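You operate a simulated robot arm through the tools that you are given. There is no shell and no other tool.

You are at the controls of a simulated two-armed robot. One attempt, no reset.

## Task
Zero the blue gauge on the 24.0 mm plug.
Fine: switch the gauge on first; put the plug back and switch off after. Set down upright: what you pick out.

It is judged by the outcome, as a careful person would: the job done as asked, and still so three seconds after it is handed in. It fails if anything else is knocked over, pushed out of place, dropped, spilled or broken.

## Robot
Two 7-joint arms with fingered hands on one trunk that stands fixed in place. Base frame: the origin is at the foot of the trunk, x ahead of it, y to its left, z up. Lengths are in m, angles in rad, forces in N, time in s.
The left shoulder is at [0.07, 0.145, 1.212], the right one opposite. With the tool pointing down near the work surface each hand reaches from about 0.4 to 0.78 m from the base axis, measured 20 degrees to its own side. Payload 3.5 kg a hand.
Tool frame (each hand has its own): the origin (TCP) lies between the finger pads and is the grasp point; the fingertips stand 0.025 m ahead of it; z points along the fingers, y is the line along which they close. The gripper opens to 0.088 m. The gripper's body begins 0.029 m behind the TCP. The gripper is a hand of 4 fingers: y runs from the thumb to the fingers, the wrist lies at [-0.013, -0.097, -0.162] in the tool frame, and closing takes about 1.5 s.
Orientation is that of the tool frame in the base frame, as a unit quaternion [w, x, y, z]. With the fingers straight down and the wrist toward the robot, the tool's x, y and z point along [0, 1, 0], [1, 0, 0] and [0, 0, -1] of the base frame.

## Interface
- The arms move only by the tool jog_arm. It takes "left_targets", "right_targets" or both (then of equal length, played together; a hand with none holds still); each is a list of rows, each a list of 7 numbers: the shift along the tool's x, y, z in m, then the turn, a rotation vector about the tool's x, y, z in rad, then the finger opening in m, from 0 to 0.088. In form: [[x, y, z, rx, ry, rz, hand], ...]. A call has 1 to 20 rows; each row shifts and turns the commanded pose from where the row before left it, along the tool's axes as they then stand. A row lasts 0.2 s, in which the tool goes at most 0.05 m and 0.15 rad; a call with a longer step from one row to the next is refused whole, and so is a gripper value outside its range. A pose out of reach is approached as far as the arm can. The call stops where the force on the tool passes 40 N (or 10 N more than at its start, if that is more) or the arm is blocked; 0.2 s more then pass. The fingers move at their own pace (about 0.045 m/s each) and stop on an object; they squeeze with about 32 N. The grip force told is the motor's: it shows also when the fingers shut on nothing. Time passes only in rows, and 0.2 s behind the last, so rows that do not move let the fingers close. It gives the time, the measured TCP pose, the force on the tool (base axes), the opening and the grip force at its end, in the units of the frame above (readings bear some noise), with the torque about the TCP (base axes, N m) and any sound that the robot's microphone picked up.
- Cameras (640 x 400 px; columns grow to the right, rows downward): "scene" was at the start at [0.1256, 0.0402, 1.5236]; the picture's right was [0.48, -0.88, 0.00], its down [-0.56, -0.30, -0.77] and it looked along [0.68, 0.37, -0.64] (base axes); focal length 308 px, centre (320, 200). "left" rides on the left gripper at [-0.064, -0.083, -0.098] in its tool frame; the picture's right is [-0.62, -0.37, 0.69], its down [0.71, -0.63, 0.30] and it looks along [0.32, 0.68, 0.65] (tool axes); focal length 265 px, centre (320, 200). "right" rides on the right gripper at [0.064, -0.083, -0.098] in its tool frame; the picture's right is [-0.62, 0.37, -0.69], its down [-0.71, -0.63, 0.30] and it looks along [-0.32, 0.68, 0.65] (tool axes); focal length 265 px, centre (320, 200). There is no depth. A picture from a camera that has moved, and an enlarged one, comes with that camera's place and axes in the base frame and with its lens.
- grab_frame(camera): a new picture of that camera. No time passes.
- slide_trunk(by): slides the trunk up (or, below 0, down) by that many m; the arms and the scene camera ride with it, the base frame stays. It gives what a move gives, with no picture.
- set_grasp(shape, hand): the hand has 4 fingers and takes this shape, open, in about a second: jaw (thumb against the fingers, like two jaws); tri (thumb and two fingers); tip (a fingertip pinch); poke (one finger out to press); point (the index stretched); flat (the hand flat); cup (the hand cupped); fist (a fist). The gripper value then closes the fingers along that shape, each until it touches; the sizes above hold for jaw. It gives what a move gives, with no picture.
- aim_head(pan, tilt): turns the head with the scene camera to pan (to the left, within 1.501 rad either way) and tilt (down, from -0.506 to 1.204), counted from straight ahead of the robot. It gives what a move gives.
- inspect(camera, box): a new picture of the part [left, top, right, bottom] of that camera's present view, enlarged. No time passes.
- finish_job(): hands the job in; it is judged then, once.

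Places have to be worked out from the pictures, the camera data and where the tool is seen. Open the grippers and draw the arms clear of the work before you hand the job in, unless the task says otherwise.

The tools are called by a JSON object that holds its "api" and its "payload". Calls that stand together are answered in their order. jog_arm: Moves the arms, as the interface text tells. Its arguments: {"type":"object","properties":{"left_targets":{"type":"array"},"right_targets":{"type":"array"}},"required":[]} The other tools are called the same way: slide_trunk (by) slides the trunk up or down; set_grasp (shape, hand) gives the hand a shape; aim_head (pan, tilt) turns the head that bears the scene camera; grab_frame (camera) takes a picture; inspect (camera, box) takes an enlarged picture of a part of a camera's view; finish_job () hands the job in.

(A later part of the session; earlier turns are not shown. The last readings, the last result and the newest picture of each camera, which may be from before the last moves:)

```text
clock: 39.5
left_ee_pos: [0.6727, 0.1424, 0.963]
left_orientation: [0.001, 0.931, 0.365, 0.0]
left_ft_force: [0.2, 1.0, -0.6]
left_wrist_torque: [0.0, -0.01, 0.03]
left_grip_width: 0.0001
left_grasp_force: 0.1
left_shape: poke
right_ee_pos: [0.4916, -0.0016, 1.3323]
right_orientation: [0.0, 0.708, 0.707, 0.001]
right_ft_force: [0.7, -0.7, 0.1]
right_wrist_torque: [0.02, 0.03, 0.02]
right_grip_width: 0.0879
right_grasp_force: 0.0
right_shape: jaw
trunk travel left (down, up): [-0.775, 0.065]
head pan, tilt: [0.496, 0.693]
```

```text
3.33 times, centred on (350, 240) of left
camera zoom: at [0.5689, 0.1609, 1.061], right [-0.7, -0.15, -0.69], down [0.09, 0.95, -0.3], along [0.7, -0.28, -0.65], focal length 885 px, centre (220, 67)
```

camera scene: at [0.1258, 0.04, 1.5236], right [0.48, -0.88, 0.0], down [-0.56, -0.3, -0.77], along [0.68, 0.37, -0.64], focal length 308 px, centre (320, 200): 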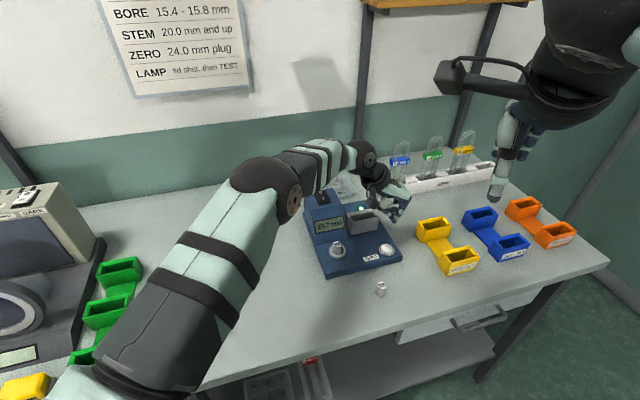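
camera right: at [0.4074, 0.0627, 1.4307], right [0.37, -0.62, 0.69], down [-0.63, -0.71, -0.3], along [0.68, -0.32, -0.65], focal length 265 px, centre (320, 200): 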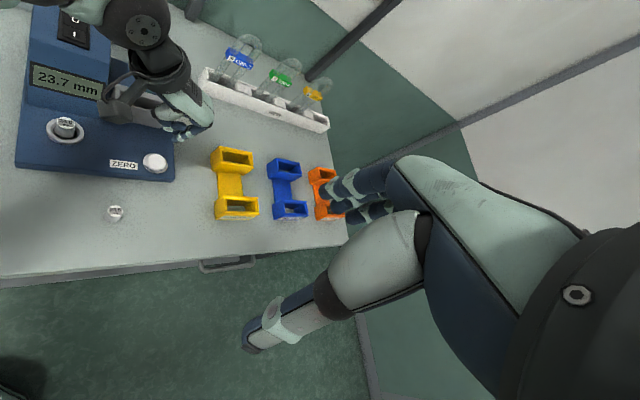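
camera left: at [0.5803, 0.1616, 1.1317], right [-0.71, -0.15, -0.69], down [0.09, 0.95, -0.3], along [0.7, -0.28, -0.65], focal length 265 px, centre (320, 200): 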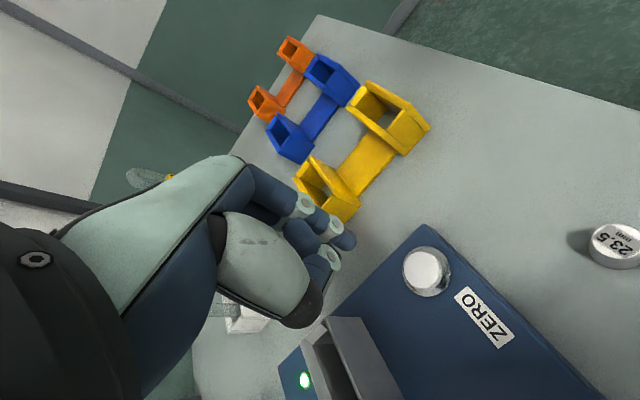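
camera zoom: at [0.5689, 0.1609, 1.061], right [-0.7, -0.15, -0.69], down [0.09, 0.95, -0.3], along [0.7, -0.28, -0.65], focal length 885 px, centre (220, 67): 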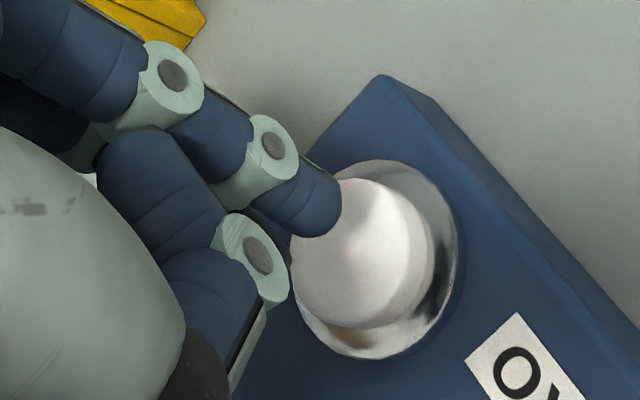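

The tips are right above the button and should land on its cap. I'll lower in small steps to press it, watching force and sound.

{"api": "jog_arm", "payload": {"left_targets": [[0, 0, 0.004, 0, 0, 0, 0], [0, 0, 0.004, 0, 0, 0, 0], [0, 0, 0.003, 0, 0, 0, 0], [0, 0, 0.002, 0, 0, 0, 0], [0, 0, 0.002, 0, 0, 0, 0], [0, 0, 0.002, 0, 0, 0, 0]]}}

{"api": "inspect", "payload": {"camera": "scene", "box": [310, 205, 410, 275]}}

{"api": "inspect", "payload": {"camera": "right", "box": [0, 50, 200, 180]}}

```text
clock: 40.9
left_ee_pos: [0.6734, 0.1431, 0.9455]
left_orientation: [0.0, 0.931, 0.365, 0.0]
left_ft_force: [0.2, -0.7, -0.2]
left_wrist_torque: [0.02, 0.03, 0.01]
left_grip_width: 0.0003
left_grasp_force: 0.1
left_shape: poke
right_ee_pos: [0.4912, -0.0012, 1.3325]
right_orientation: [0.0, 0.707, 0.707, 0.001]
right_ft_force: [-0.5, -0.6, 0.4]
right_wrist_torque: [0.01, 0.02, 0.02]
right_grip_width: 0.0877
right_grasp_force: 0.0
right_shape: jaw
trunk travel left (down, up): [-0.775, 0.065]
head pan, tilt: [0.496, 0.693]
```

```text
5.71 times, centred on (360, 240) of scene
camera zoom: at [0.1258, 0.0402, 1.5236], right [0.48, -0.88, 0.0], down [-0.56, -0.3, -0.77], along [0.68, 0.37, -0.64], focal length 1760 px, centre (91, -29)
```

zoom: 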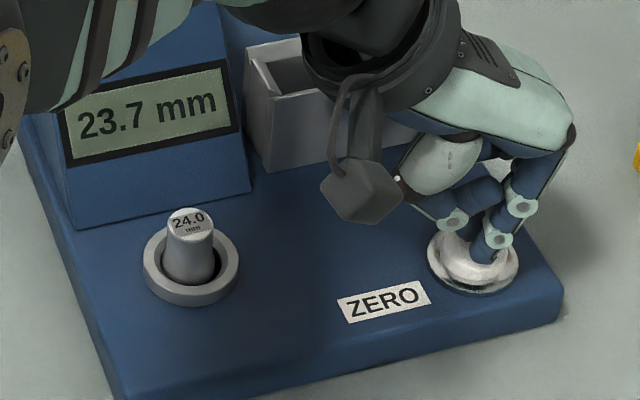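

```text
3.08 times, centred on (100, 115) of right
camera zoom: at [0.4074, 0.0629, 1.4307], right [0.37, -0.62, 0.69], down [-0.63, -0.71, -0.3], along [0.68, -0.32, -0.65], focal length 817 px, centre (997, 462)
```

zoom: 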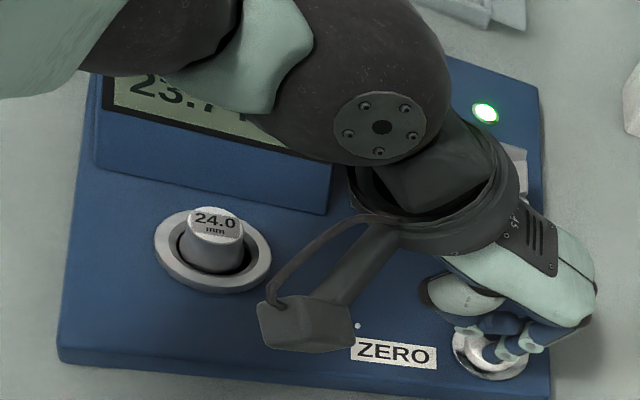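

There's no contact yet at z 0.9455, and the display still reads 23.7 mm. I'll keep pressing down in 1.5 mm steps.

{"api": "jog_arm", "payload": {"left_targets": [[0, 0, 0.0015, 0, 0, 0, 0], [0, 0, 0.0015, 0, 0, 0, 0], [0, 0, 0.0015, 0, 0, 0, 0], [0, 0, 0.0015, 0, 0, 0, 0]]}}

{"api": "inspect", "payload": {"camera": "scene", "box": [310, 205, 410, 275]}}

```text
clock: 41.9
left_ee_pos: [0.6726, 0.1413, 0.9413]
left_orientation: [0.0, 0.931, 0.365, 0.0]
left_ft_force: [-0.5, 0.1, 0.5]
left_wrist_torque: [0.03, -0.02, -0.03]
left_grip_width: 0.0
left_grasp_force: 0.1
left_shape: poke
right_ee_pos: [0.4904, -0.001, 1.3322]
right_orientation: [0.0, 0.707, 0.707, 0.001]
right_ft_force: [-0.5, -0.1, -0.3]
right_wrist_torque: [0.0, 0.03, 0.0]
right_grip_width: 0.0877
right_grasp_force: 0.0
right_shape: jaw
trunk travel left (down, up): [-0.775, 0.065]
head pan, tilt: [0.496, 0.693]
```

```text
5.71 times, centred on (360, 240) of scene
camera zoom: at [0.1255, 0.0401, 1.5236], right [0.48, -0.88, 0.0], down [-0.56, -0.3, -0.77], along [0.68, 0.37, -0.64], focal length 1760 px, centre (91, -29)
```

zoom: 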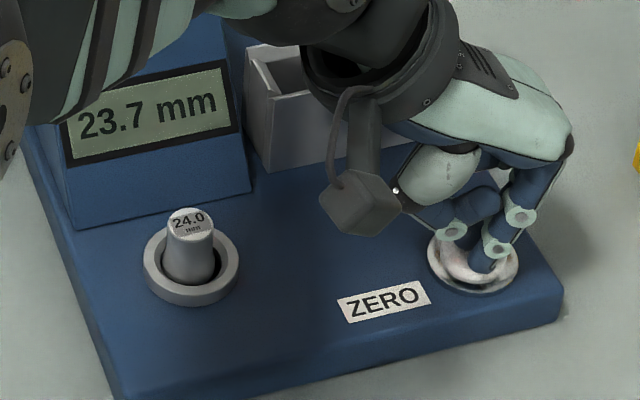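

Still no contact. I'll zoom in on the tip and button before going lower.

{"api": "inspect", "payload": {"camera": "scene", "box": [375, 225, 410, 260]}}

{"api": "inspect", "payload": {"camera": "right", "box": [130, 130, 190, 180]}}

{"api": "inspect", "payload": {"camera": "left", "box": [280, 180, 420, 300]}}

```text
11.43 times, centred on (392, 242) of scene
camera zoom: at [0.1255, 0.0401, 1.5236], right [0.48, -0.88, 0.0], down [-0.56, -0.3, -0.77], along [0.68, 0.37, -0.64], focal length 3521 px, centre (-509, -286)
```

zoom: 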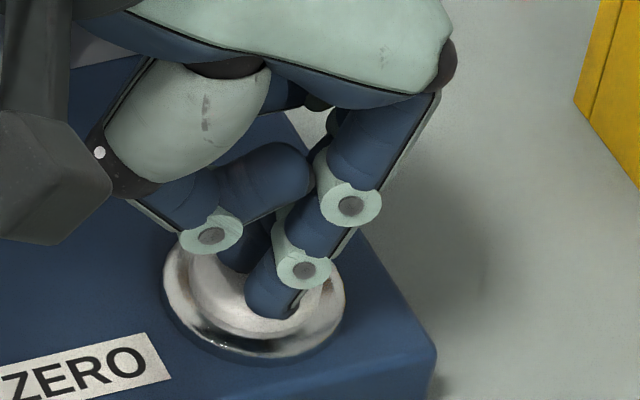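

```text
8.00 times, centred on (160, 155) of right
camera zoom: at [0.4071, 0.0628, 1.4308], right [0.37, -0.62, 0.69], down [-0.63, -0.71, -0.3], along [0.68, -0.32, -0.65], focal length 2123 px, centre (1600, 560)
```

zoom: 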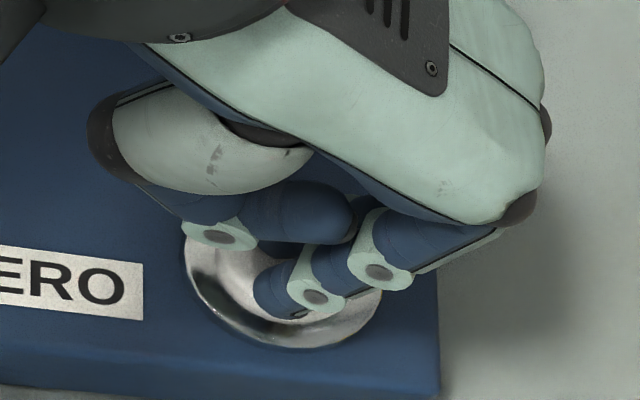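

```text
3.33 times, centred on (350, 240) of left
camera zoom: at [0.569, 0.1585, 1.0386], right [-0.7, -0.15, -0.69], down [0.1, 0.95, -0.3], along [0.7, -0.28, -0.65], focal length 885 px, centre (220, 67)
```

zoom: 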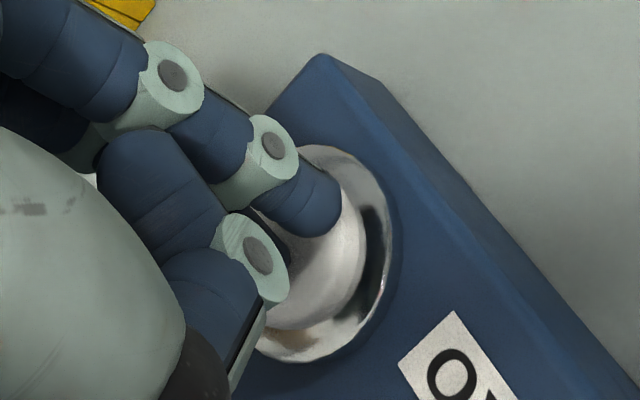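

The index tip would land on the cap's front edge. I'll lift slightly, shift 6 mm back (+x) so both tips sit on the cap, and press down again.

{"api": "jog_arm", "payload": {"left_targets": [[0, 0, -0.006, 0, 0, 0, 0], [0.006, 0, 0, 0, 0, 0, 0], [0, 0, 0.004, 0, 0, 0, 0], [0, 0, 0.002, 0, 0, 0, 0], [0, 0, 0.0015, 0, 0, 0, 0], [0, 0, 0.0015, 0, 0, 0, 0], [0, 0, 0, 0, 0, 0, 0]]}}

{"api": "inspect", "payload": {"camera": "scene", "box": [375, 225, 410, 260]}}

{"api": "inspect", "payload": {"camera": "scene", "box": [310, 205, 410, 275]}}

```text
clock: 43.5
left_ee_pos: [0.6773, 0.1465, 0.9381]
left_orientation: [0.001, 0.931, 0.365, 0.001]
left_ft_force: [0.4, 0.4, 3.4]
left_wrist_torque: [0.04, 0.0, 0.03]
left_grip_width: 0.0
left_grasp_force: 0.0
left_shape: poke
right_ee_pos: [0.4907, -0.0005, 1.3309]
right_orientation: [0.0, 0.707, 0.707, 0.0]
right_ft_force: [0.4, -0.1, -0.7]
right_wrist_torque: [-0.01, 0.01, 0.0]
right_grip_width: 0.0877
right_grasp_force: 0.0
right_shape: jaw
trunk travel left (down, up): [-0.775, 0.065]
head pan, tilt: [0.496, 0.693]
heard: click
```

```text
11.43 times, centred on (392, 242) of scene
camera zoom: at [0.1253, 0.0401, 1.5237], right [0.48, -0.88, 0.0], down [-0.56, -0.3, -0.77], along [0.68, 0.37, -0.64], focal length 3521 px, centre (-509, -286)
```

zoom: 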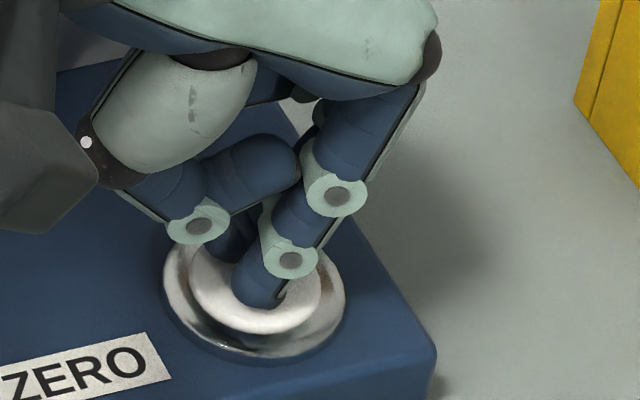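

```text
5.71 times, centred on (360, 240) of scene
camera zoom: at [0.1253, 0.0401, 1.5237], right [0.48, -0.88, 0.0], down [-0.56, -0.3, -0.77], along [0.68, 0.37, -0.64], focal length 1760 px, centre (91, -29)
```

zoom: 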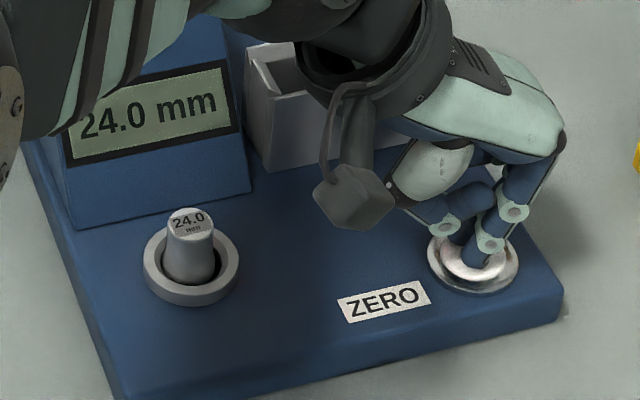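

A click was heard and the display now reads 24.0 mm, so the gauge is zeroed on the plug. I'll raise the hand, go back to jaw shape and return above the plug.

{"api": "jog_arm", "payload": {"left_targets": [[0, 0, -0.01, 0, 0, 0, 0], [0, 0, -0.04, 0, 0, 0, 0], [0, 0, -0.045, 0, 0, 0, 0], [0, 0, 0, 0, 0, 0, 0]]}}

{"api": "set_grasp", "payload": {"hand": "left", "shape": "jaw"}}

{"api": "jog_arm", "payload": {"left_targets": [[0.005, -0.0247, 0, 0, 0, 0, 0.06], [0.005, -0.0247, 0, 0, 0, 0, 0.05], [0.005, -0.0247, 0, 0, 0, 0, 0.042], [0.005, -0.0247, 0, 0, 0, 0, 0.042], [0.0052, -0.0247, 0, 0, 0, 0, 0.042], [0, 0, 0, 0, 0, 0, 0.042], [0, 0, 0, 0, 0, 0, 0.042]]}}

{"api": "inspect", "payload": {"camera": "scene", "box": [290, 180, 410, 275]}}

{"api": "grab_frame", "payload": {"camera": "left"}}

{"api": "inspect", "payload": {"camera": "right", "box": [0, 50, 180, 180]}}

```text
clock: 44.5
left_ee_pos: [0.6753, 0.147, 1.0311]
left_orientation: [0.0, 0.931, 0.365, 0.0]
left_ft_force: [0.0, -0.2, -0.7]
left_wrist_torque: [-0.01, 0.01, 0.0]
left_grip_width: 0.0
left_grasp_force: 0.0
left_shape: poke
right_ee_pos: [0.4911, -0.0001, 1.3328]
right_orientation: [0.0, 0.707, 0.707, -0.001]
right_ft_force: [0.0, -0.3, 0.3]
right_wrist_torque: [-0.03, 0.0, -0.01]
right_grip_width: 0.0872
right_grasp_force: 0.1
right_shape: jaw
trunk travel left (down, up): [-0.775, 0.065]
head pan, tilt: [0.496, 0.693]
```

```text
clock: 45.4
left_ee_pos: [0.6756, 0.1477, 1.0312]
left_orientation: [0.0, 0.93, 0.366, 0.0]
left_ft_force: [-0.3, -0.2, -1.3]
left_wrist_torque: [-0.02, -0.02, -0.04]
left_grip_width: 0.0882
left_grasp_force: 0.0
left_shape: jaw
right_ee_pos: [0.4904, -0.0009, 1.3324]
right_orientation: [0.0, 0.708, 0.707, 0.0]
right_ft_force: [-0.3, 0.2, -1.1]
right_wrist_torque: [0.01, -0.02, 0.0]
right_grip_width: 0.0873
right_grasp_force: 0.0
right_shape: jaw
trunk travel left (down, up): [-0.775, 0.065]
head pan, tilt: [0.496, 0.693]
```

```text
clock: 47.0
left_ee_pos: [0.6122, 0.2541, 1.0316]
left_orientation: [0.001, 0.931, 0.366, 0.0]
left_ft_force: [0.3, 0.6, -0.5]
left_wrist_torque: [0.01, -0.02, -0.04]
left_grip_width: 0.0424
left_grasp_force: 0.0
left_shape: jaw
right_ee_pos: [0.4901, -0.0011, 1.3319]
right_orientation: [0.0, 0.707, 0.707, 0.0]
right_ft_force: [-0.1, -0.3, -0.6]
right_wrist_torque: [-0.02, -0.01, 0.01]
right_grip_width: 0.0876
right_grasp_force: 0.0
right_shape: jaw
trunk travel left (down, up): [-0.775, 0.065]
head pan, tilt: [0.496, 0.693]
```

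```text
4.21 times, centred on (350, 228) of scene
camera zoom: at [0.1257, 0.04, 1.5236], right [0.48, -0.88, 0.0], down [-0.56, -0.3, -0.77], along [0.68, 0.37, -0.64], focal length 1297 px, centre (194, 84)
```

zoom: 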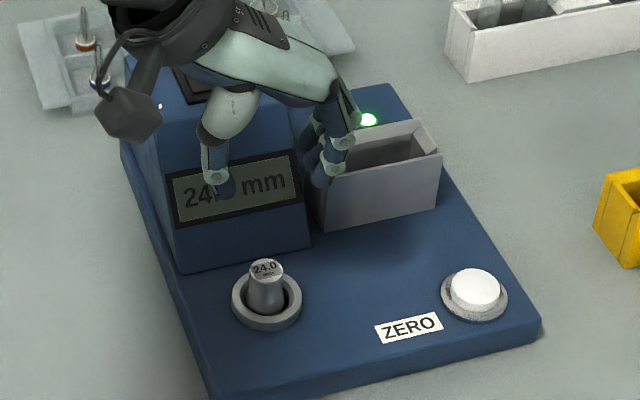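

```text
taken
camera left: at [0.5092, 0.2704, 1.1296], right [-0.71, -0.15, -0.69], down [0.09, 0.95, -0.3], along [0.7, -0.28, -0.65], focal length 265 px, centre (320, 200)
```

left: 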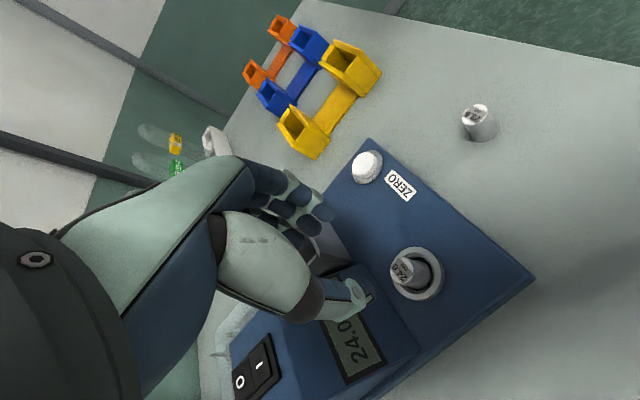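

```text
3.08 times, centred on (90, 115) of right
camera zoom: at [0.4073, 0.0626, 1.4307], right [0.37, -0.62, 0.69], down [-0.63, -0.71, -0.3], along [0.68, -0.32, -0.65], focal length 817 px, centre (1028, 462)
```

zoom: 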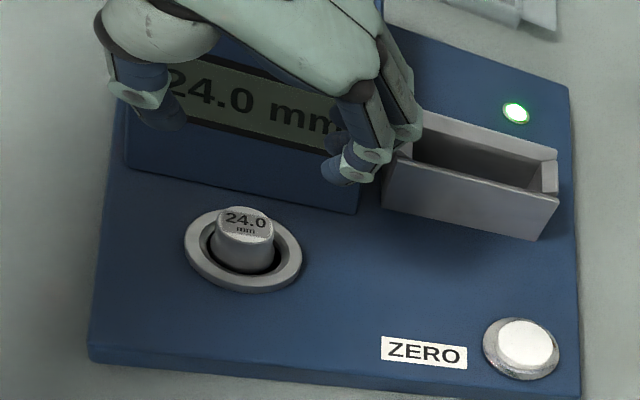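

The hand is back above the plug with the display at 24.0 mm. I'll descend to just above the plug's top and check it's centred between the fingers.

{"api": "jog_arm", "payload": {"left_targets": [[0, 0, 0.03, 0, 0, 0, 0.042], [0, 0, 0.025, 0, 0, 0, 0.042], [0, 0, 0, 0, 0, 0, 0.042], [0, 0, 0, 0, 0, 0, 0.042]]}}

{"api": "inspect", "payload": {"camera": "scene", "box": [315, 215, 365, 265]}}

{"api": "inspect", "payload": {"camera": "left", "box": [260, 150, 420, 350]}}

{"api": "inspect", "payload": {"camera": "right", "box": [30, 90, 130, 160]}}

```text
clock: 48.0
left_ee_pos: [0.6118, 0.2552, 0.9749]
left_orientation: [0.0, 0.931, 0.366, 0.0]
left_ft_force: [0.3, 0.2, -1.1]
left_wrist_torque: [0.01, -0.01, -0.02]
left_grip_width: 0.0421
left_grasp_force: 0.1
left_shape: jaw
right_ee_pos: [0.4909, -0.0005, 1.3319]
right_orientation: [0.0, 0.707, 0.707, 0.0]
right_ft_force: [0.1, -0.6, 0.4]
right_wrist_torque: [0.0, 0.01, -0.03]
right_grip_width: 0.0875
right_grasp_force: 0.1
right_shape: jaw
trunk travel left (down, up): [-0.775, 0.065]
head pan, tilt: [0.496, 0.693]
```

```text
8.00 times, centred on (340, 240) of scene
camera zoom: at [0.1257, 0.0401, 1.5236], right [0.48, -0.88, 0.0], down [-0.56, -0.3, -0.77], along [0.68, 0.37, -0.64], focal length 2465 px, centre (160, -120)
```

zoom: 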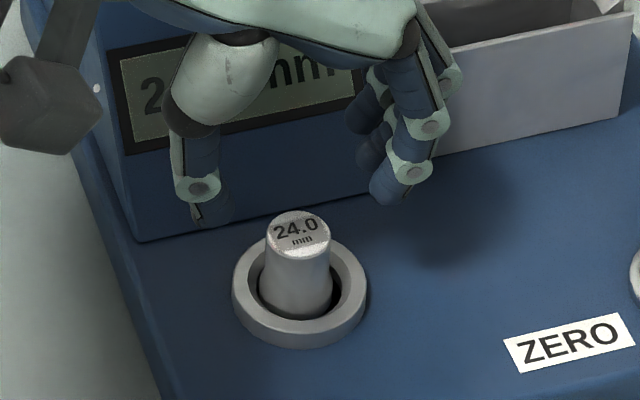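

```text
2.00 times, centred on (340, 250) of left
camera zoom: at [0.5086, 0.2711, 1.0743], right [-0.71, -0.15, -0.69], down [0.09, 0.95, -0.3], along [0.7, -0.28, -0.65], focal length 531 px, centre (280, 100)
```

zoom: 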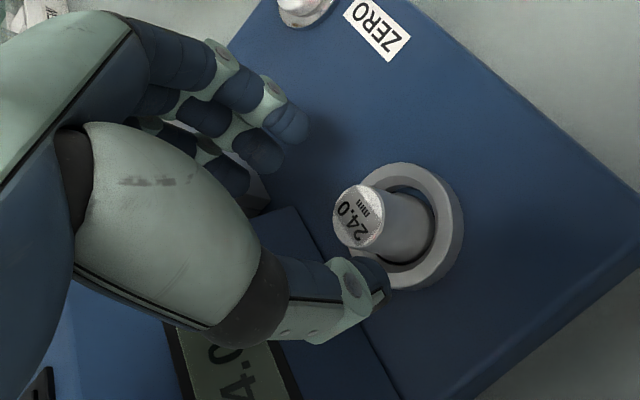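

```text
5.71 times, centred on (80, 125) of right
camera zoom: at [0.4073, 0.0628, 1.4307], right [0.37, -0.62, 0.69], down [-0.63, -0.71, -0.3], along [0.68, -0.32, -0.65], focal length 1517 px, centre (1691, 629)
```

zoom: 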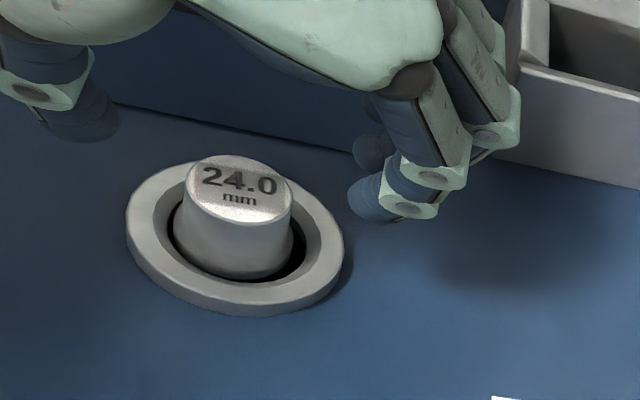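

The plug is about 3 mm toward the thumb from the hand's centre, so I'll shift that way, descend to z of about 0.9485 and close on the handle.

{"api": "jog_arm", "payload": {"left_targets": [[0, -0.0025, 0, 0, 0, 0, 0.042], [0, 0, 0.012, 0, 0, 0, 0.042], [0, 0, 0.01, 0, 0, 0, 0.042], [0, 0, 0.0035, 0, 0, 0, 0.042], [0, 0, 0, 0, 0, 0, 0.042]]}}

{"api": "inspect", "payload": {"camera": "left", "box": [260, 150, 420, 350]}}

{"api": "inspect", "payload": {"camera": "scene", "box": [323, 230, 353, 260]}}

```text
clock: 49.2
left_ee_pos: [0.6107, 0.2568, 0.9507]
left_orientation: [0.0, 0.931, 0.366, -0.001]
left_ft_force: [-0.1, -0.1, -0.3]
left_wrist_torque: [0.0, -0.02, 0.03]
left_grip_width: 0.042
left_grasp_force: 0.0
left_shape: jaw
right_ee_pos: [0.4914, -0.0007, 1.3333]
right_orientation: [0.0, 0.707, 0.707, 0.0]
right_ft_force: [0.1, -0.9, -0.7]
right_wrist_torque: [-0.01, -0.05, -0.03]
right_grip_width: 0.0874
right_grasp_force: 0.0
right_shape: jaw
trunk travel left (down, up): [-0.775, 0.065]
head pan, tilt: [0.496, 0.693]
```

```text
2.00 times, centred on (340, 250) of left
camera zoom: at [0.5069, 0.273, 1.0488], right [-0.71, -0.15, -0.69], down [0.09, 0.95, -0.3], along [0.7, -0.28, -0.65], focal length 531 px, centre (280, 100)
```

zoom: 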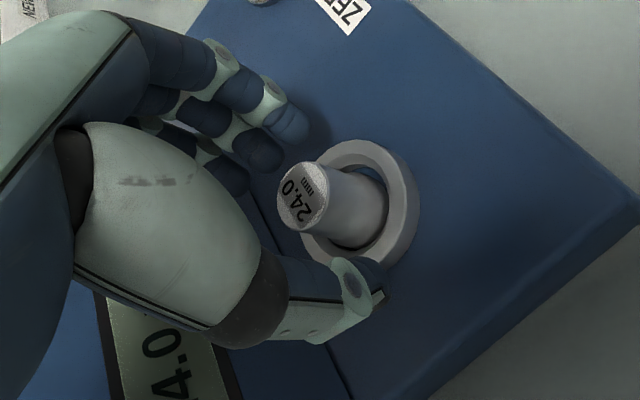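

```text
13.33 times, centred on (338, 245) of scene
camera zoom: at [0.1257, 0.0401, 1.5236], right [0.48, -0.88, 0.0], down [-0.56, -0.3, -0.77], along [0.68, 0.37, -0.64], focal length 4108 px, centre (80, -400)
```

zoom: 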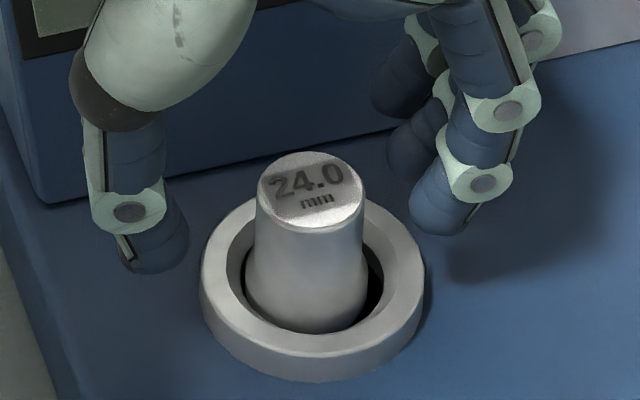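

The plug's position in the hand matches the first grasp. I'll lower 1.5 mm and close.

{"api": "jog_arm", "payload": {"left_targets": [[0, -0.001, 0.0015, 0, 0, 0, 0.03], [0, -0.001, 0, 0, 0, 0, 0.022], [0, 0, 0, 0, 0, 0, 0.01], [0, 0, 0, 0, 0, 0, 0.01], [0, 0, 0, 0, 0, 0, 0.01], [0, 0, 0, 0, 0, 0, 0.01]]}}

{"api": "inspect", "payload": {"camera": "left", "box": [260, 150, 420, 350]}}

{"api": "inspect", "payload": {"camera": "scene", "box": [323, 230, 353, 260]}}

```text
clock: 50.6
left_ee_pos: [0.6102, 0.2567, 0.9494]
left_orientation: [0.001, 0.931, 0.366, -0.001]
left_ft_force: [0.3, -1.7, 0.4]
left_wrist_torque: [-0.03, -0.04, -0.01]
left_grip_width: 0.0132
left_grasp_force: 31.9
left_shape: jaw
right_ee_pos: [0.4908, -0.0011, 1.3324]
right_orientation: [0.0, 0.707, 0.707, 0.0]
right_ft_force: [-1.3, 0.6, -1.1]
right_wrist_torque: [0.0, 0.05, 0.02]
right_grip_width: 0.0878
right_grasp_force: 0.0
right_shape: jaw
trunk travel left (down, up): [-0.775, 0.065]
head pan, tilt: [0.496, 0.693]
```

```text
2.00 times, centred on (340, 250) of left
camera zoom: at [0.5061, 0.2736, 1.0472], right [-0.71, -0.15, -0.69], down [0.09, 0.95, -0.3], along [0.7, -0.28, -0.65], focal length 531 px, centre (280, 100)
```

zoom: 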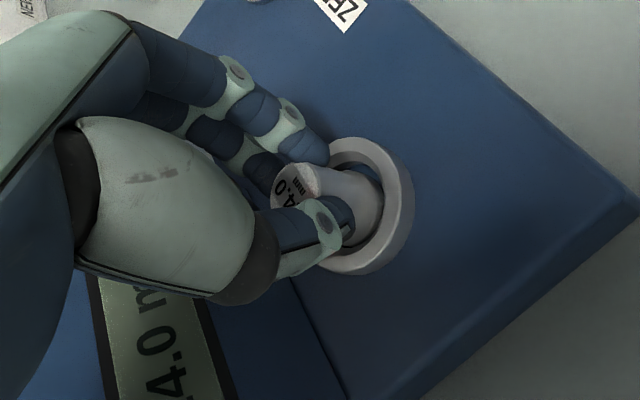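

```text
13.33 times, centred on (338, 245) of scene
camera zoom: at [0.1258, 0.0398, 1.5236], right [0.48, -0.88, 0.0], down [-0.56, -0.3, -0.77], along [0.68, 0.37, -0.64], focal length 4108 px, centre (80, -400)
```

zoom: 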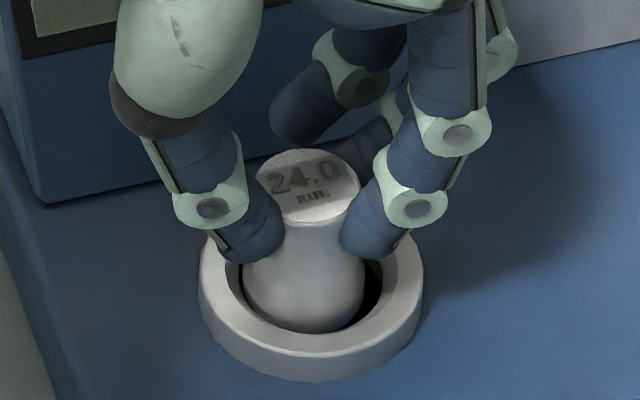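

The grip is 31.9 N and the plug is nudged against the left wall. I'll recentre by 1.5 mm and lift it straight out.

{"api": "jog_arm", "payload": {"left_targets": [[0, 0.0015, 0, 0, 0, 0, 0.01], [0, 0, -0.004, 0, 0, 0, 0.01], [0, 0, -0.004, 0, 0, 0, 0.01], [0, 0, -0.006, 0, 0, 0, 0.01], [0, 0, -0.01, 0, 0, 0, 0.01], [0, 0, -0.015, 0, 0, 0, 0.01], [0, 0, -0.015, 0, 0, 0, 0.01], [0, 0, 0, 0, 0, 0, 0.01]]}}

{"api": "inspect", "payload": {"camera": "scene", "box": [300, 190, 400, 270]}}

{"api": "inspect", "payload": {"camera": "left", "box": [260, 150, 420, 350]}}

{"api": "inspect", "payload": {"camera": "right", "box": [20, 80, 120, 150]}}

```text
clock: 52.4
left_ee_pos: [0.6119, 0.2568, 1.0027]
left_orientation: [0.0, 0.931, 0.366, 0.0]
left_ft_force: [-0.3, -0.2, -1.2]
left_wrist_torque: [0.0, 0.0, -0.01]
left_grip_width: 0.0131
left_grasp_force: 31.8
left_shape: jaw
right_ee_pos: [0.4902, -0.001, 1.3332]
right_orientation: [-0.001, 0.707, 0.707, -0.001]
right_ft_force: [-0.8, 0.6, -0.6]
right_wrist_torque: [-0.02, 0.03, 0.01]
right_grip_width: 0.0875
right_grasp_force: 0.1
right_shape: jaw
trunk travel left (down, up): [-0.775, 0.065]
head pan, tilt: [0.496, 0.693]
```

```text
5.00 times, centred on (350, 230) of scene
camera zoom: at [0.1261, 0.0404, 1.5235], right [0.48, -0.88, 0.0], down [-0.56, -0.3, -0.77], along [0.68, 0.37, -0.64], focal length 1540 px, centre (170, 50)
```

zoom: 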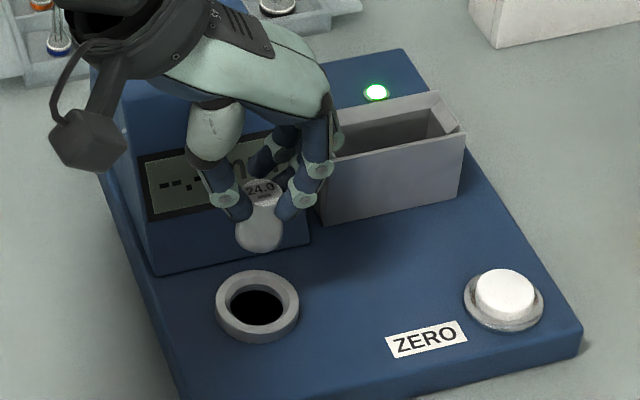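

```text
2.00 times, centred on (340, 250) of left
camera zoom: at [0.5077, 0.273, 1.1016], right [-0.71, -0.15, -0.69], down [0.09, 0.95, -0.3], along [0.7, -0.28, -0.65], focal length 531 px, centre (280, 100)
```

zoom: 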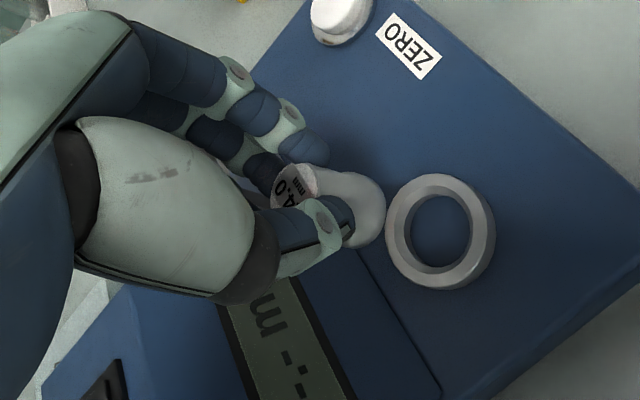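

```text
5.71 times, centred on (70, 115) of right
camera zoom: at [0.4077, 0.063, 1.4306], right [0.37, -0.62, 0.69], down [-0.63, -0.71, -0.3], along [0.68, -0.32, -0.65], focal length 1517 px, centre (1749, 686)
```

zoom: 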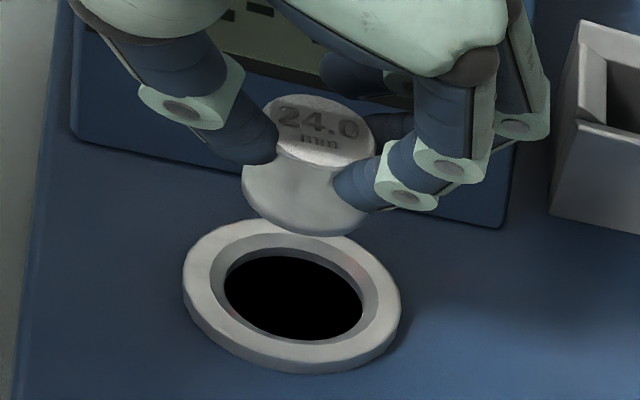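

The plug came out cleanly and sits in the hand as before. I'll carry it back to its original spot (about 140 mm along −x), staying high, then descend to about 12 mm above placement height.

{"api": "jog_arm", "payload": {"left_targets": [[-0.0351, 0.0008, 0, 0, 0, 0, 0.01], [-0.0351, 0.0008, 0, 0, 0, 0, 0.01], [-0.0351, 0.0007, 0, 0, 0, 0, 0.01], [-0.0352, 0.0007, 0, 0, 0, 0, 0.01], [0, 0, 0.02, 0, 0, 0, 0.01], [0, 0, 0.025, 0, 0, 0, 0.01], [0, 0, 0.02, 0, 0, 0, 0.01], [0, 0, 0, 0, 0, 0, 0.01]]}}

{"api": "inspect", "payload": {"camera": "scene", "box": [330, 260, 390, 320]}}

{"api": "inspect", "payload": {"camera": "left", "box": [260, 150, 420, 350]}}

{"api": "inspect", "payload": {"camera": "right", "box": [20, 180, 140, 250]}}

```text
clock: 54.2
left_ee_pos: [0.5092, 0.1586, 0.9378]
left_orientation: [0.0, 0.931, 0.366, 0.0]
left_ft_force: [0.4, 0.6, -0.5]
left_wrist_torque: [0.0, -0.01, 0.0]
left_grip_width: 0.0137
left_grasp_force: 32.5
left_shape: jaw
right_ee_pos: [0.4902, -0.0002, 1.3317]
right_orientation: [0.0, 0.707, 0.707, 0.0]
right_ft_force: [-0.4, 0.9, -0.4]
right_wrist_torque: [-0.04, 0.0, 0.01]
right_grip_width: 0.0876
right_grasp_force: 0.0
right_shape: jaw
trunk travel left (down, up): [-0.775, 0.065]
head pan, tilt: [0.496, 0.693]
```

```text
6.67 times, centred on (360, 290) of scene
camera zoom: at [0.1256, 0.0403, 1.5236], right [0.48, -0.88, 0.0], down [-0.56, -0.3, -0.77], along [0.68, 0.37, -0.64], focal length 2054 px, centre (53, -400)
```

zoom: 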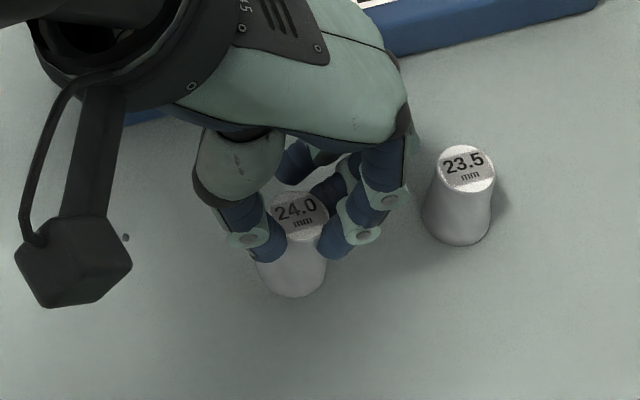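

```text
2.00 times, centred on (340, 250) of left
camera zoom: at [0.4053, 0.1753, 1.0366], right [-0.7, -0.15, -0.69], down [0.09, 0.95, -0.3], along [0.7, -0.28, -0.65], focal length 531 px, centre (280, 100)
```

zoom: 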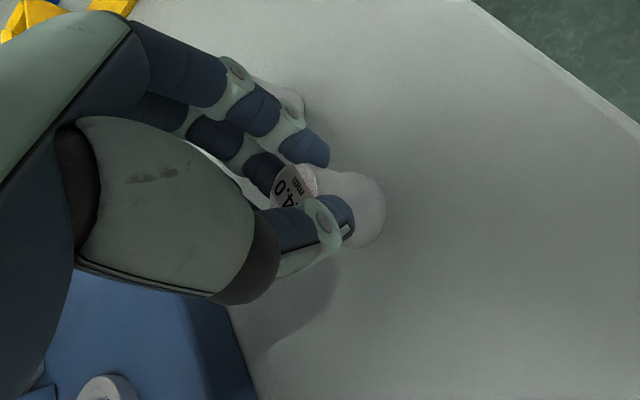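

```text
5.33 times, centred on (80, 215) of right
camera zoom: at [0.4073, 0.0629, 1.4307], right [0.37, -0.62, 0.69], down [-0.63, -0.71, -0.3], along [0.68, -0.32, -0.65], focal length 1416 px, centre (1600, 120)
```

zoom: 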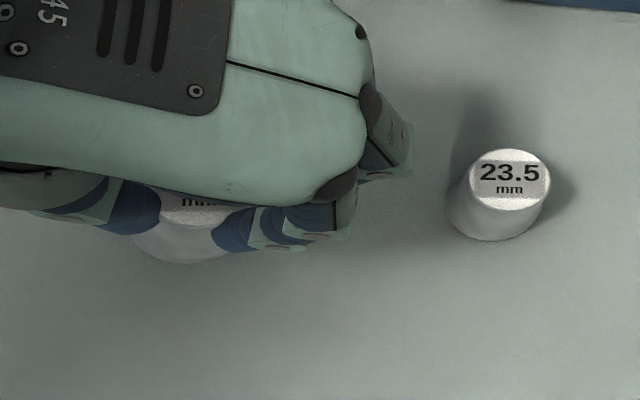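

The plug is right over its original spot, within 1–2 mm. I'll lower it in fine steps until it touches the table.

{"api": "jog_arm", "payload": {"left_targets": [[0, -0.001, 0.005, 0, 0, 0, 0.01], [0, 0, 0.004, 0, 0, 0, 0.01], [0, 0, 0.002, 0, 0, 0, 0.01], [0, 0, 0.0015, 0, 0, 0, 0.01], [0, 0, 0.001, 0, 0, 0, 0.01], [0, 0, 0, 0, 0, 0, 0.01]]}}

{"api": "inspect", "payload": {"camera": "scene", "box": [330, 260, 390, 320]}}

{"api": "inspect", "payload": {"camera": "left", "box": [260, 150, 420, 350]}}

```text
clock: 55.6
left_ee_pos: [0.5075, 0.1586, 0.9253]
left_orientation: [0.001, 0.931, 0.366, 0.0]
left_ft_force: [-0.6, -1.0, -0.7]
left_wrist_torque: [0.02, 0.01, 0.0]
left_grip_width: 0.0134
left_grasp_force: 32.3
left_shape: jaw
right_ee_pos: [0.4902, -0.0016, 1.3312]
right_orientation: [-0.001, 0.707, 0.707, 0.0]
right_ft_force: [0.9, -1.6, -0.6]
right_wrist_torque: [0.02, 0.01, 0.03]
right_grip_width: 0.0875
right_grasp_force: 0.0
right_shape: jaw
trunk travel left (down, up): [-0.775, 0.065]
head pan, tilt: [0.496, 0.693]
```

```text
6.67 times, centred on (360, 290) of scene
camera zoom: at [0.1256, 0.0402, 1.5236], right [0.48, -0.88, 0.0], down [-0.56, -0.3, -0.77], along [0.68, 0.37, -0.64], focal length 2054 px, centre (53, -400)
```

zoom: 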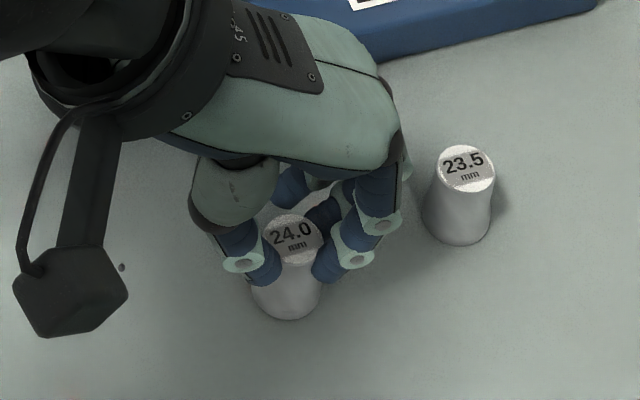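

```text
2.00 times, centred on (340, 250) of left
camera zoom: at [0.4046, 0.1757, 1.0232], right [-0.7, -0.15, -0.69], down [0.09, 0.95, -0.3], along [0.7, -0.28, -0.65], focal length 531 px, centre (280, 100)
```

zoom: 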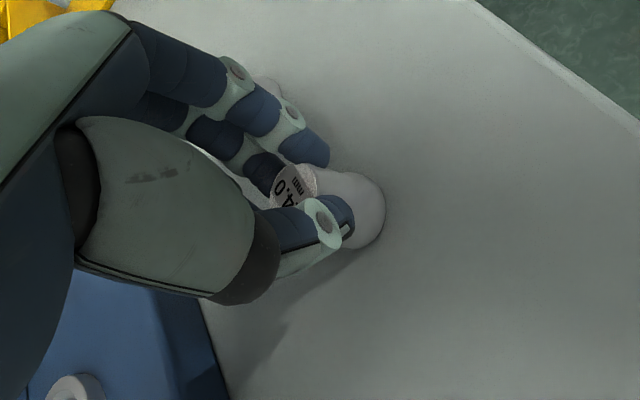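

The position matches the original one in the image, with no contact yet. I'll go down in 1 mm steps to touch the table.

{"api": "jog_arm", "payload": {"left_targets": [[0, 0, 0.001, 0, 0, 0, 0.01], [0, 0, 0.001, 0, 0, 0, 0.01], [0, 0, 0.001, 0, 0, 0, 0.01], [0, 0, 0, 0, 0, 0, 0.01]]}}

```text
clock: 56.6
left_ee_pos: [0.5082, 0.1582, 0.9231]
left_orientation: [0.001, 0.931, 0.366, 0.001]
left_ft_force: [-0.8, -0.3, 9.1]
left_wrist_torque: [-0.02, -0.12, -0.02]
left_grip_width: 0.0138
left_grasp_force: 31.8
left_shape: jaw
right_ee_pos: [0.4894, -0.002, 1.3322]
right_orientation: [0.0, 0.707, 0.707, 0.0]
right_ft_force: [0.8, -0.5, 0.5]
right_wrist_torque: [-0.01, 0.0, 0.04]
right_grip_width: 0.0876
right_grasp_force: 0.0
right_shape: jaw
trunk travel left (down, up): [-0.775, 0.065]
head pan, tilt: [0.496, 0.693]
```

The plug is on the table with 9 N of load. I'll ease the load and open the fingers gently.

{"api": "jog_arm", "payload": {"left_targets": [[0, 0, -0.0012, 0, 0, 0, 0.01], [0, 0, -0.0005, 0, 0, 0, 0.01], [0, 0, 0, 0, 0, 0, 0.01], [0, 0, 0, 0, 0, 0, 0.018], [0, 0, 0, 0, 0, 0, 0.026], [0, 0, 0, 0, 0, 0, 0.034], [0, 0, 0, 0, 0, 0, 0.042], [0, 0, 0, 0, 0, 0, 0.042], [0, 0, 0, 0, 0, 0, 0.042]]}}

{"api": "inspect", "payload": {"camera": "scene", "box": [330, 260, 390, 320]}}

{"api": "inspect", "payload": {"camera": "left", "box": [260, 150, 420, 350]}}

{"api": "inspect", "payload": {"camera": "right", "box": [20, 180, 140, 250]}}

```text
clock: 58.6
left_ee_pos: [0.5086, 0.1595, 0.9243]
left_orientation: [0.0, 0.931, 0.366, 0.0]
left_ft_force: [0.6, 0.0, 0.2]
left_wrist_torque: [0.01, 0.02, 0.0]
left_grip_width: 0.0413
left_grasp_force: 0.1
left_shape: jaw
right_ee_pos: [0.4905, -0.0005, 1.332]
right_orientation: [0.0, 0.707, 0.707, -0.001]
right_ft_force: [-0.7, -0.1, -0.3]
right_wrist_torque: [-0.01, 0.02, 0.01]
right_grip_width: 0.0878
right_grasp_force: 0.1
right_shape: jaw
trunk travel left (down, up): [-0.775, 0.065]
head pan, tilt: [0.496, 0.693]
```

```text
6.67 times, centred on (360, 290) of scene
camera zoom: at [0.1255, 0.0401, 1.5236], right [0.48, -0.88, 0.0], down [-0.56, -0.3, -0.77], along [0.68, 0.37, -0.64], focal length 2054 px, centre (53, -400)
```

zoom: 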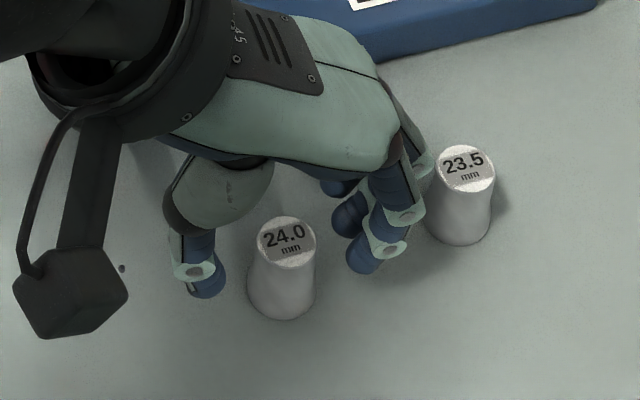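

```text
2.00 times, centred on (340, 250) of left
camera zoom: at [0.4048, 0.1758, 1.0222], right [-0.7, -0.15, -0.69], down [0.09, 0.95, -0.3], along [0.7, -0.28, -0.65], focal length 531 px, centre (280, 100)
```

zoom: 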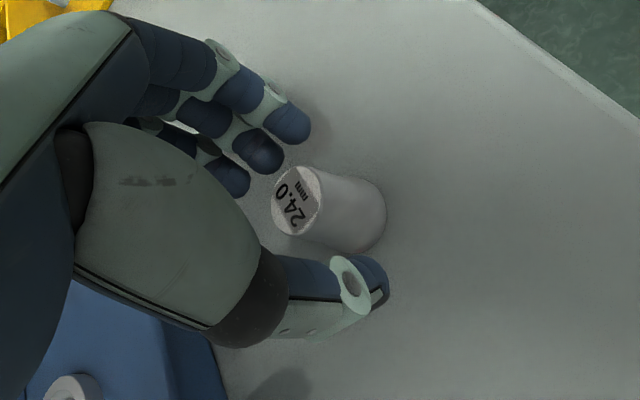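

```text
5.33 times, centred on (80, 215) of right
camera zoom: at [0.4072, 0.0628, 1.4307], right [0.37, -0.62, 0.69], down [-0.63, -0.71, -0.3], along [0.68, -0.32, -0.65], focal length 1416 px, centre (1600, 120)
```

zoom: 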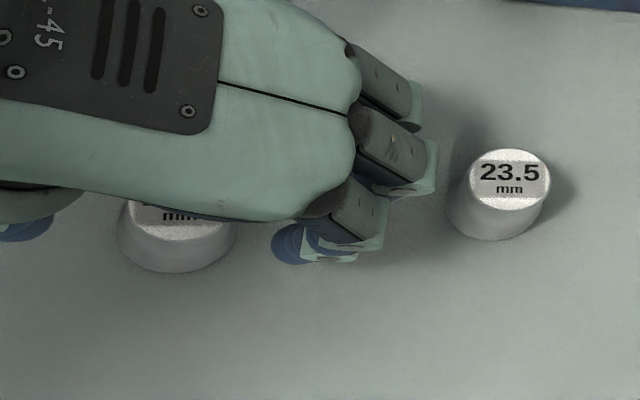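

The 24.0 plug is back upright at its original spot, and the 23.5 plug hasn't moved. I'll raise the hand, turn it back to the default yaw and move above the switch to press "O".

{"api": "jog_arm", "payload": {"left_targets": [[0, 0, -0.01, 0, 0, 0, 0.042], [0, 0, -0.025, 0, 0, 0, 0.042], [0, 0, -0.045, 0, 0, 0, 0.042], [0, 0, -0.045, 0, 0, 0, 0.042], [0, 0, -0.045, 0, 0, 0, 0.042], [0, 0, -0.035, 0, 0, 0, 0.042], [0, 0, 0, 0, 0, -0.137, 0.042], [0, 0, 0, 0, 0, -0.137, 0.042], [0, 0, 0, 0, 0, -0.137, 0.042], [0, 0, 0, 0, 0, -0.137, 0.042], [0, 0, 0, 0, 0, -0.137, 0.042], [0, 0, 0, 0, 0, -0.137, 0.042]]}}

{"api": "set_grasp", "payload": {"hand": "left", "shape": "poke"}}

{"api": "inspect", "payload": {"camera": "scene", "box": [300, 170, 420, 320]}}

```text
clock: 61.2
left_ee_pos: [0.5086, 0.1585, 1.1294]
left_orientation: [0.0, 0.707, 0.707, 0.0]
left_ft_force: [0.2, 0.5, -0.1]
left_wrist_torque: [-0.01, -0.03, 0.02]
left_grip_width: 0.0411
left_grasp_force: 0.0
left_shape: jaw
right_ee_pos: [0.4909, -0.0013, 1.3326]
right_orientation: [0.001, 0.707, 0.707, 0.0]
right_ft_force: [0.3, -0.6, -0.1]
right_wrist_torque: [0.01, 0.0, -0.03]
right_grip_width: 0.0875
right_grasp_force: 0.1
right_shape: jaw
trunk travel left (down, up): [-0.775, 0.065]
head pan, tilt: [0.496, 0.693]
```

```text
clock: 62.1
left_ee_pos: [0.5083, 0.1594, 1.129]
left_orientation: [0.001, 0.707, 0.708, 0.0]
left_ft_force: [-0.2, -0.2, -0.3]
left_wrist_torque: [0.01, 0.0, -0.02]
left_grip_width: 0.0
left_grasp_force: 0.1
left_shape: poke
right_ee_pos: [0.4902, -0.0014, 1.3327]
right_orientation: [0.0, 0.707, 0.707, 0.001]
right_ft_force: [0.7, 0.6, -0.4]
right_wrist_torque: [-0.03, -0.01, 0.04]
right_grip_width: 0.0876
right_grasp_force: 0.1
right_shape: jaw
trunk travel left (down, up): [-0.775, 0.065]
head pan, tilt: [0.496, 0.693]
```

```text
2.67 times, centred on (360, 245) of scene
camera zoom: at [0.1257, 0.0404, 1.5236], right [0.48, -0.88, 0.0], down [-0.56, -0.3, -0.77], along [0.68, 0.37, -0.64], focal length 822 px, centre (213, 80)
```

zoom: 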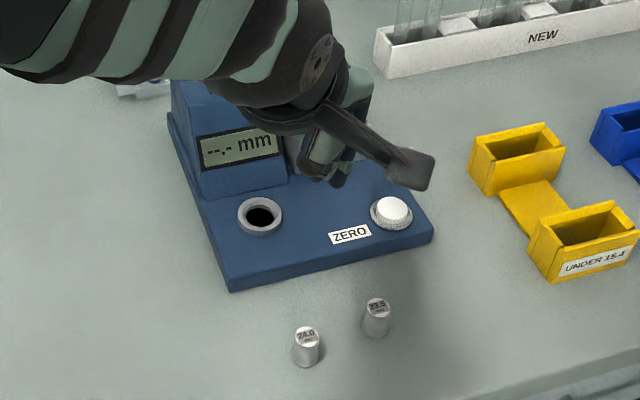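

The plugs stand as they did at the start and the display reads "--.-". Next I'll move over the switch's "O" half at height, then lower to just above it.

{"api": "jog_arm", "payload": {"left_targets": [[0.028, 0.0293, 0, 0, 0, 0, 0], [0.028, 0.0293, 0, 0, 0, 0, 0], [0.028, 0.0293, 0, 0, 0, 0, 0], [0.028, 0.0293, 0, 0, 0, 0, 0], [0.028, 0.0293, 0, 0, 0, 0, 0], [0.028, 0.0293, 0, 0, 0, 0, 0], [0.028, 0.0293, 0, 0, 0, 0, 0], [0, 0, 0.035, 0, 0, 0, 0], [0, 0, 0.035, 0, 0, 0, 0], [0, 0, 0.02, 0, 0, 0, 0], [0, 0, 0, 0, 0, 0, 0]]}}

{"api": "inspect", "payload": {"camera": "scene", "box": [295, 165, 345, 215]}}

{"api": "inspect", "payload": {"camera": "left", "box": [280, 180, 400, 300]}}

{"api": "inspect", "payload": {"camera": "right", "box": [30, 0, 120, 60]}}

```text
clock: 64.5
left_ee_pos: [0.7135, 0.3562, 1.0387]
left_orientation: [0.0, 0.707, 0.707, 0.0]
left_ft_force: [-0.7, -0.2, -0.9]
left_wrist_torque: [0.01, 0.04, 0.0]
left_grip_width: 0.0
left_grasp_force: 0.1
left_shape: poke
right_ee_pos: [0.4905, -0.0008, 1.3326]
right_orientation: [0.0, 0.707, 0.707, 0.001]
right_ft_force: [0.4, -0.1, 0.4]
right_wrist_torque: [0.02, 0.0, -0.01]
right_grip_width: 0.0876
right_grasp_force: 0.1
right_shape: jaw
trunk travel left (down, up): [-0.775, 0.065]
head pan, tilt: [0.496, 0.693]
```

```text
8.00 times, centred on (320, 190) of scene
camera zoom: at [0.1251, 0.0399, 1.5237], right [0.48, -0.88, 0.0], down [-0.56, -0.3, -0.77], along [0.68, 0.37, -0.64], focal length 2465 px, centre (320, 280)
```

zoom: 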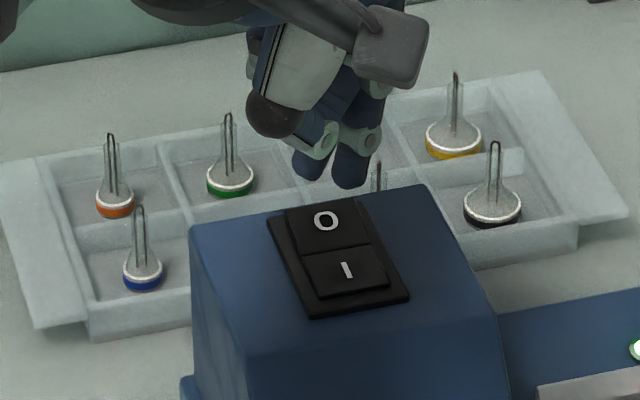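

```text
3.33 times, centred on (340, 240) of left
camera zoom: at [0.6292, 0.2905, 1.137], right [-0.37, -0.62, -0.69], down [-0.63, 0.71, -0.3], along [0.68, 0.32, -0.65], focal length 885 px, centre (253, 67)
```

zoom: 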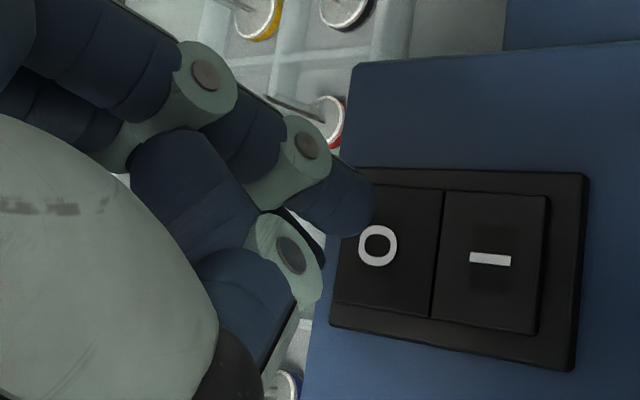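

```text
6.67 times, centred on (75, 30) of right
camera zoom: at [0.4068, 0.0626, 1.4309], right [0.37, -0.62, 0.69], down [-0.63, -0.71, -0.3], along [0.68, -0.32, -0.65], focal length 1769 px, centre (1953, 1333)
```

zoom: 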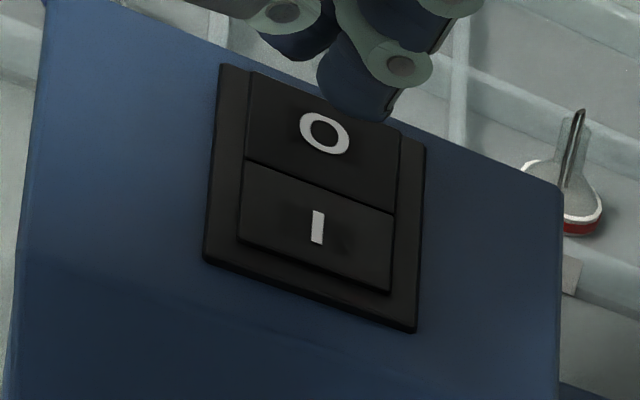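

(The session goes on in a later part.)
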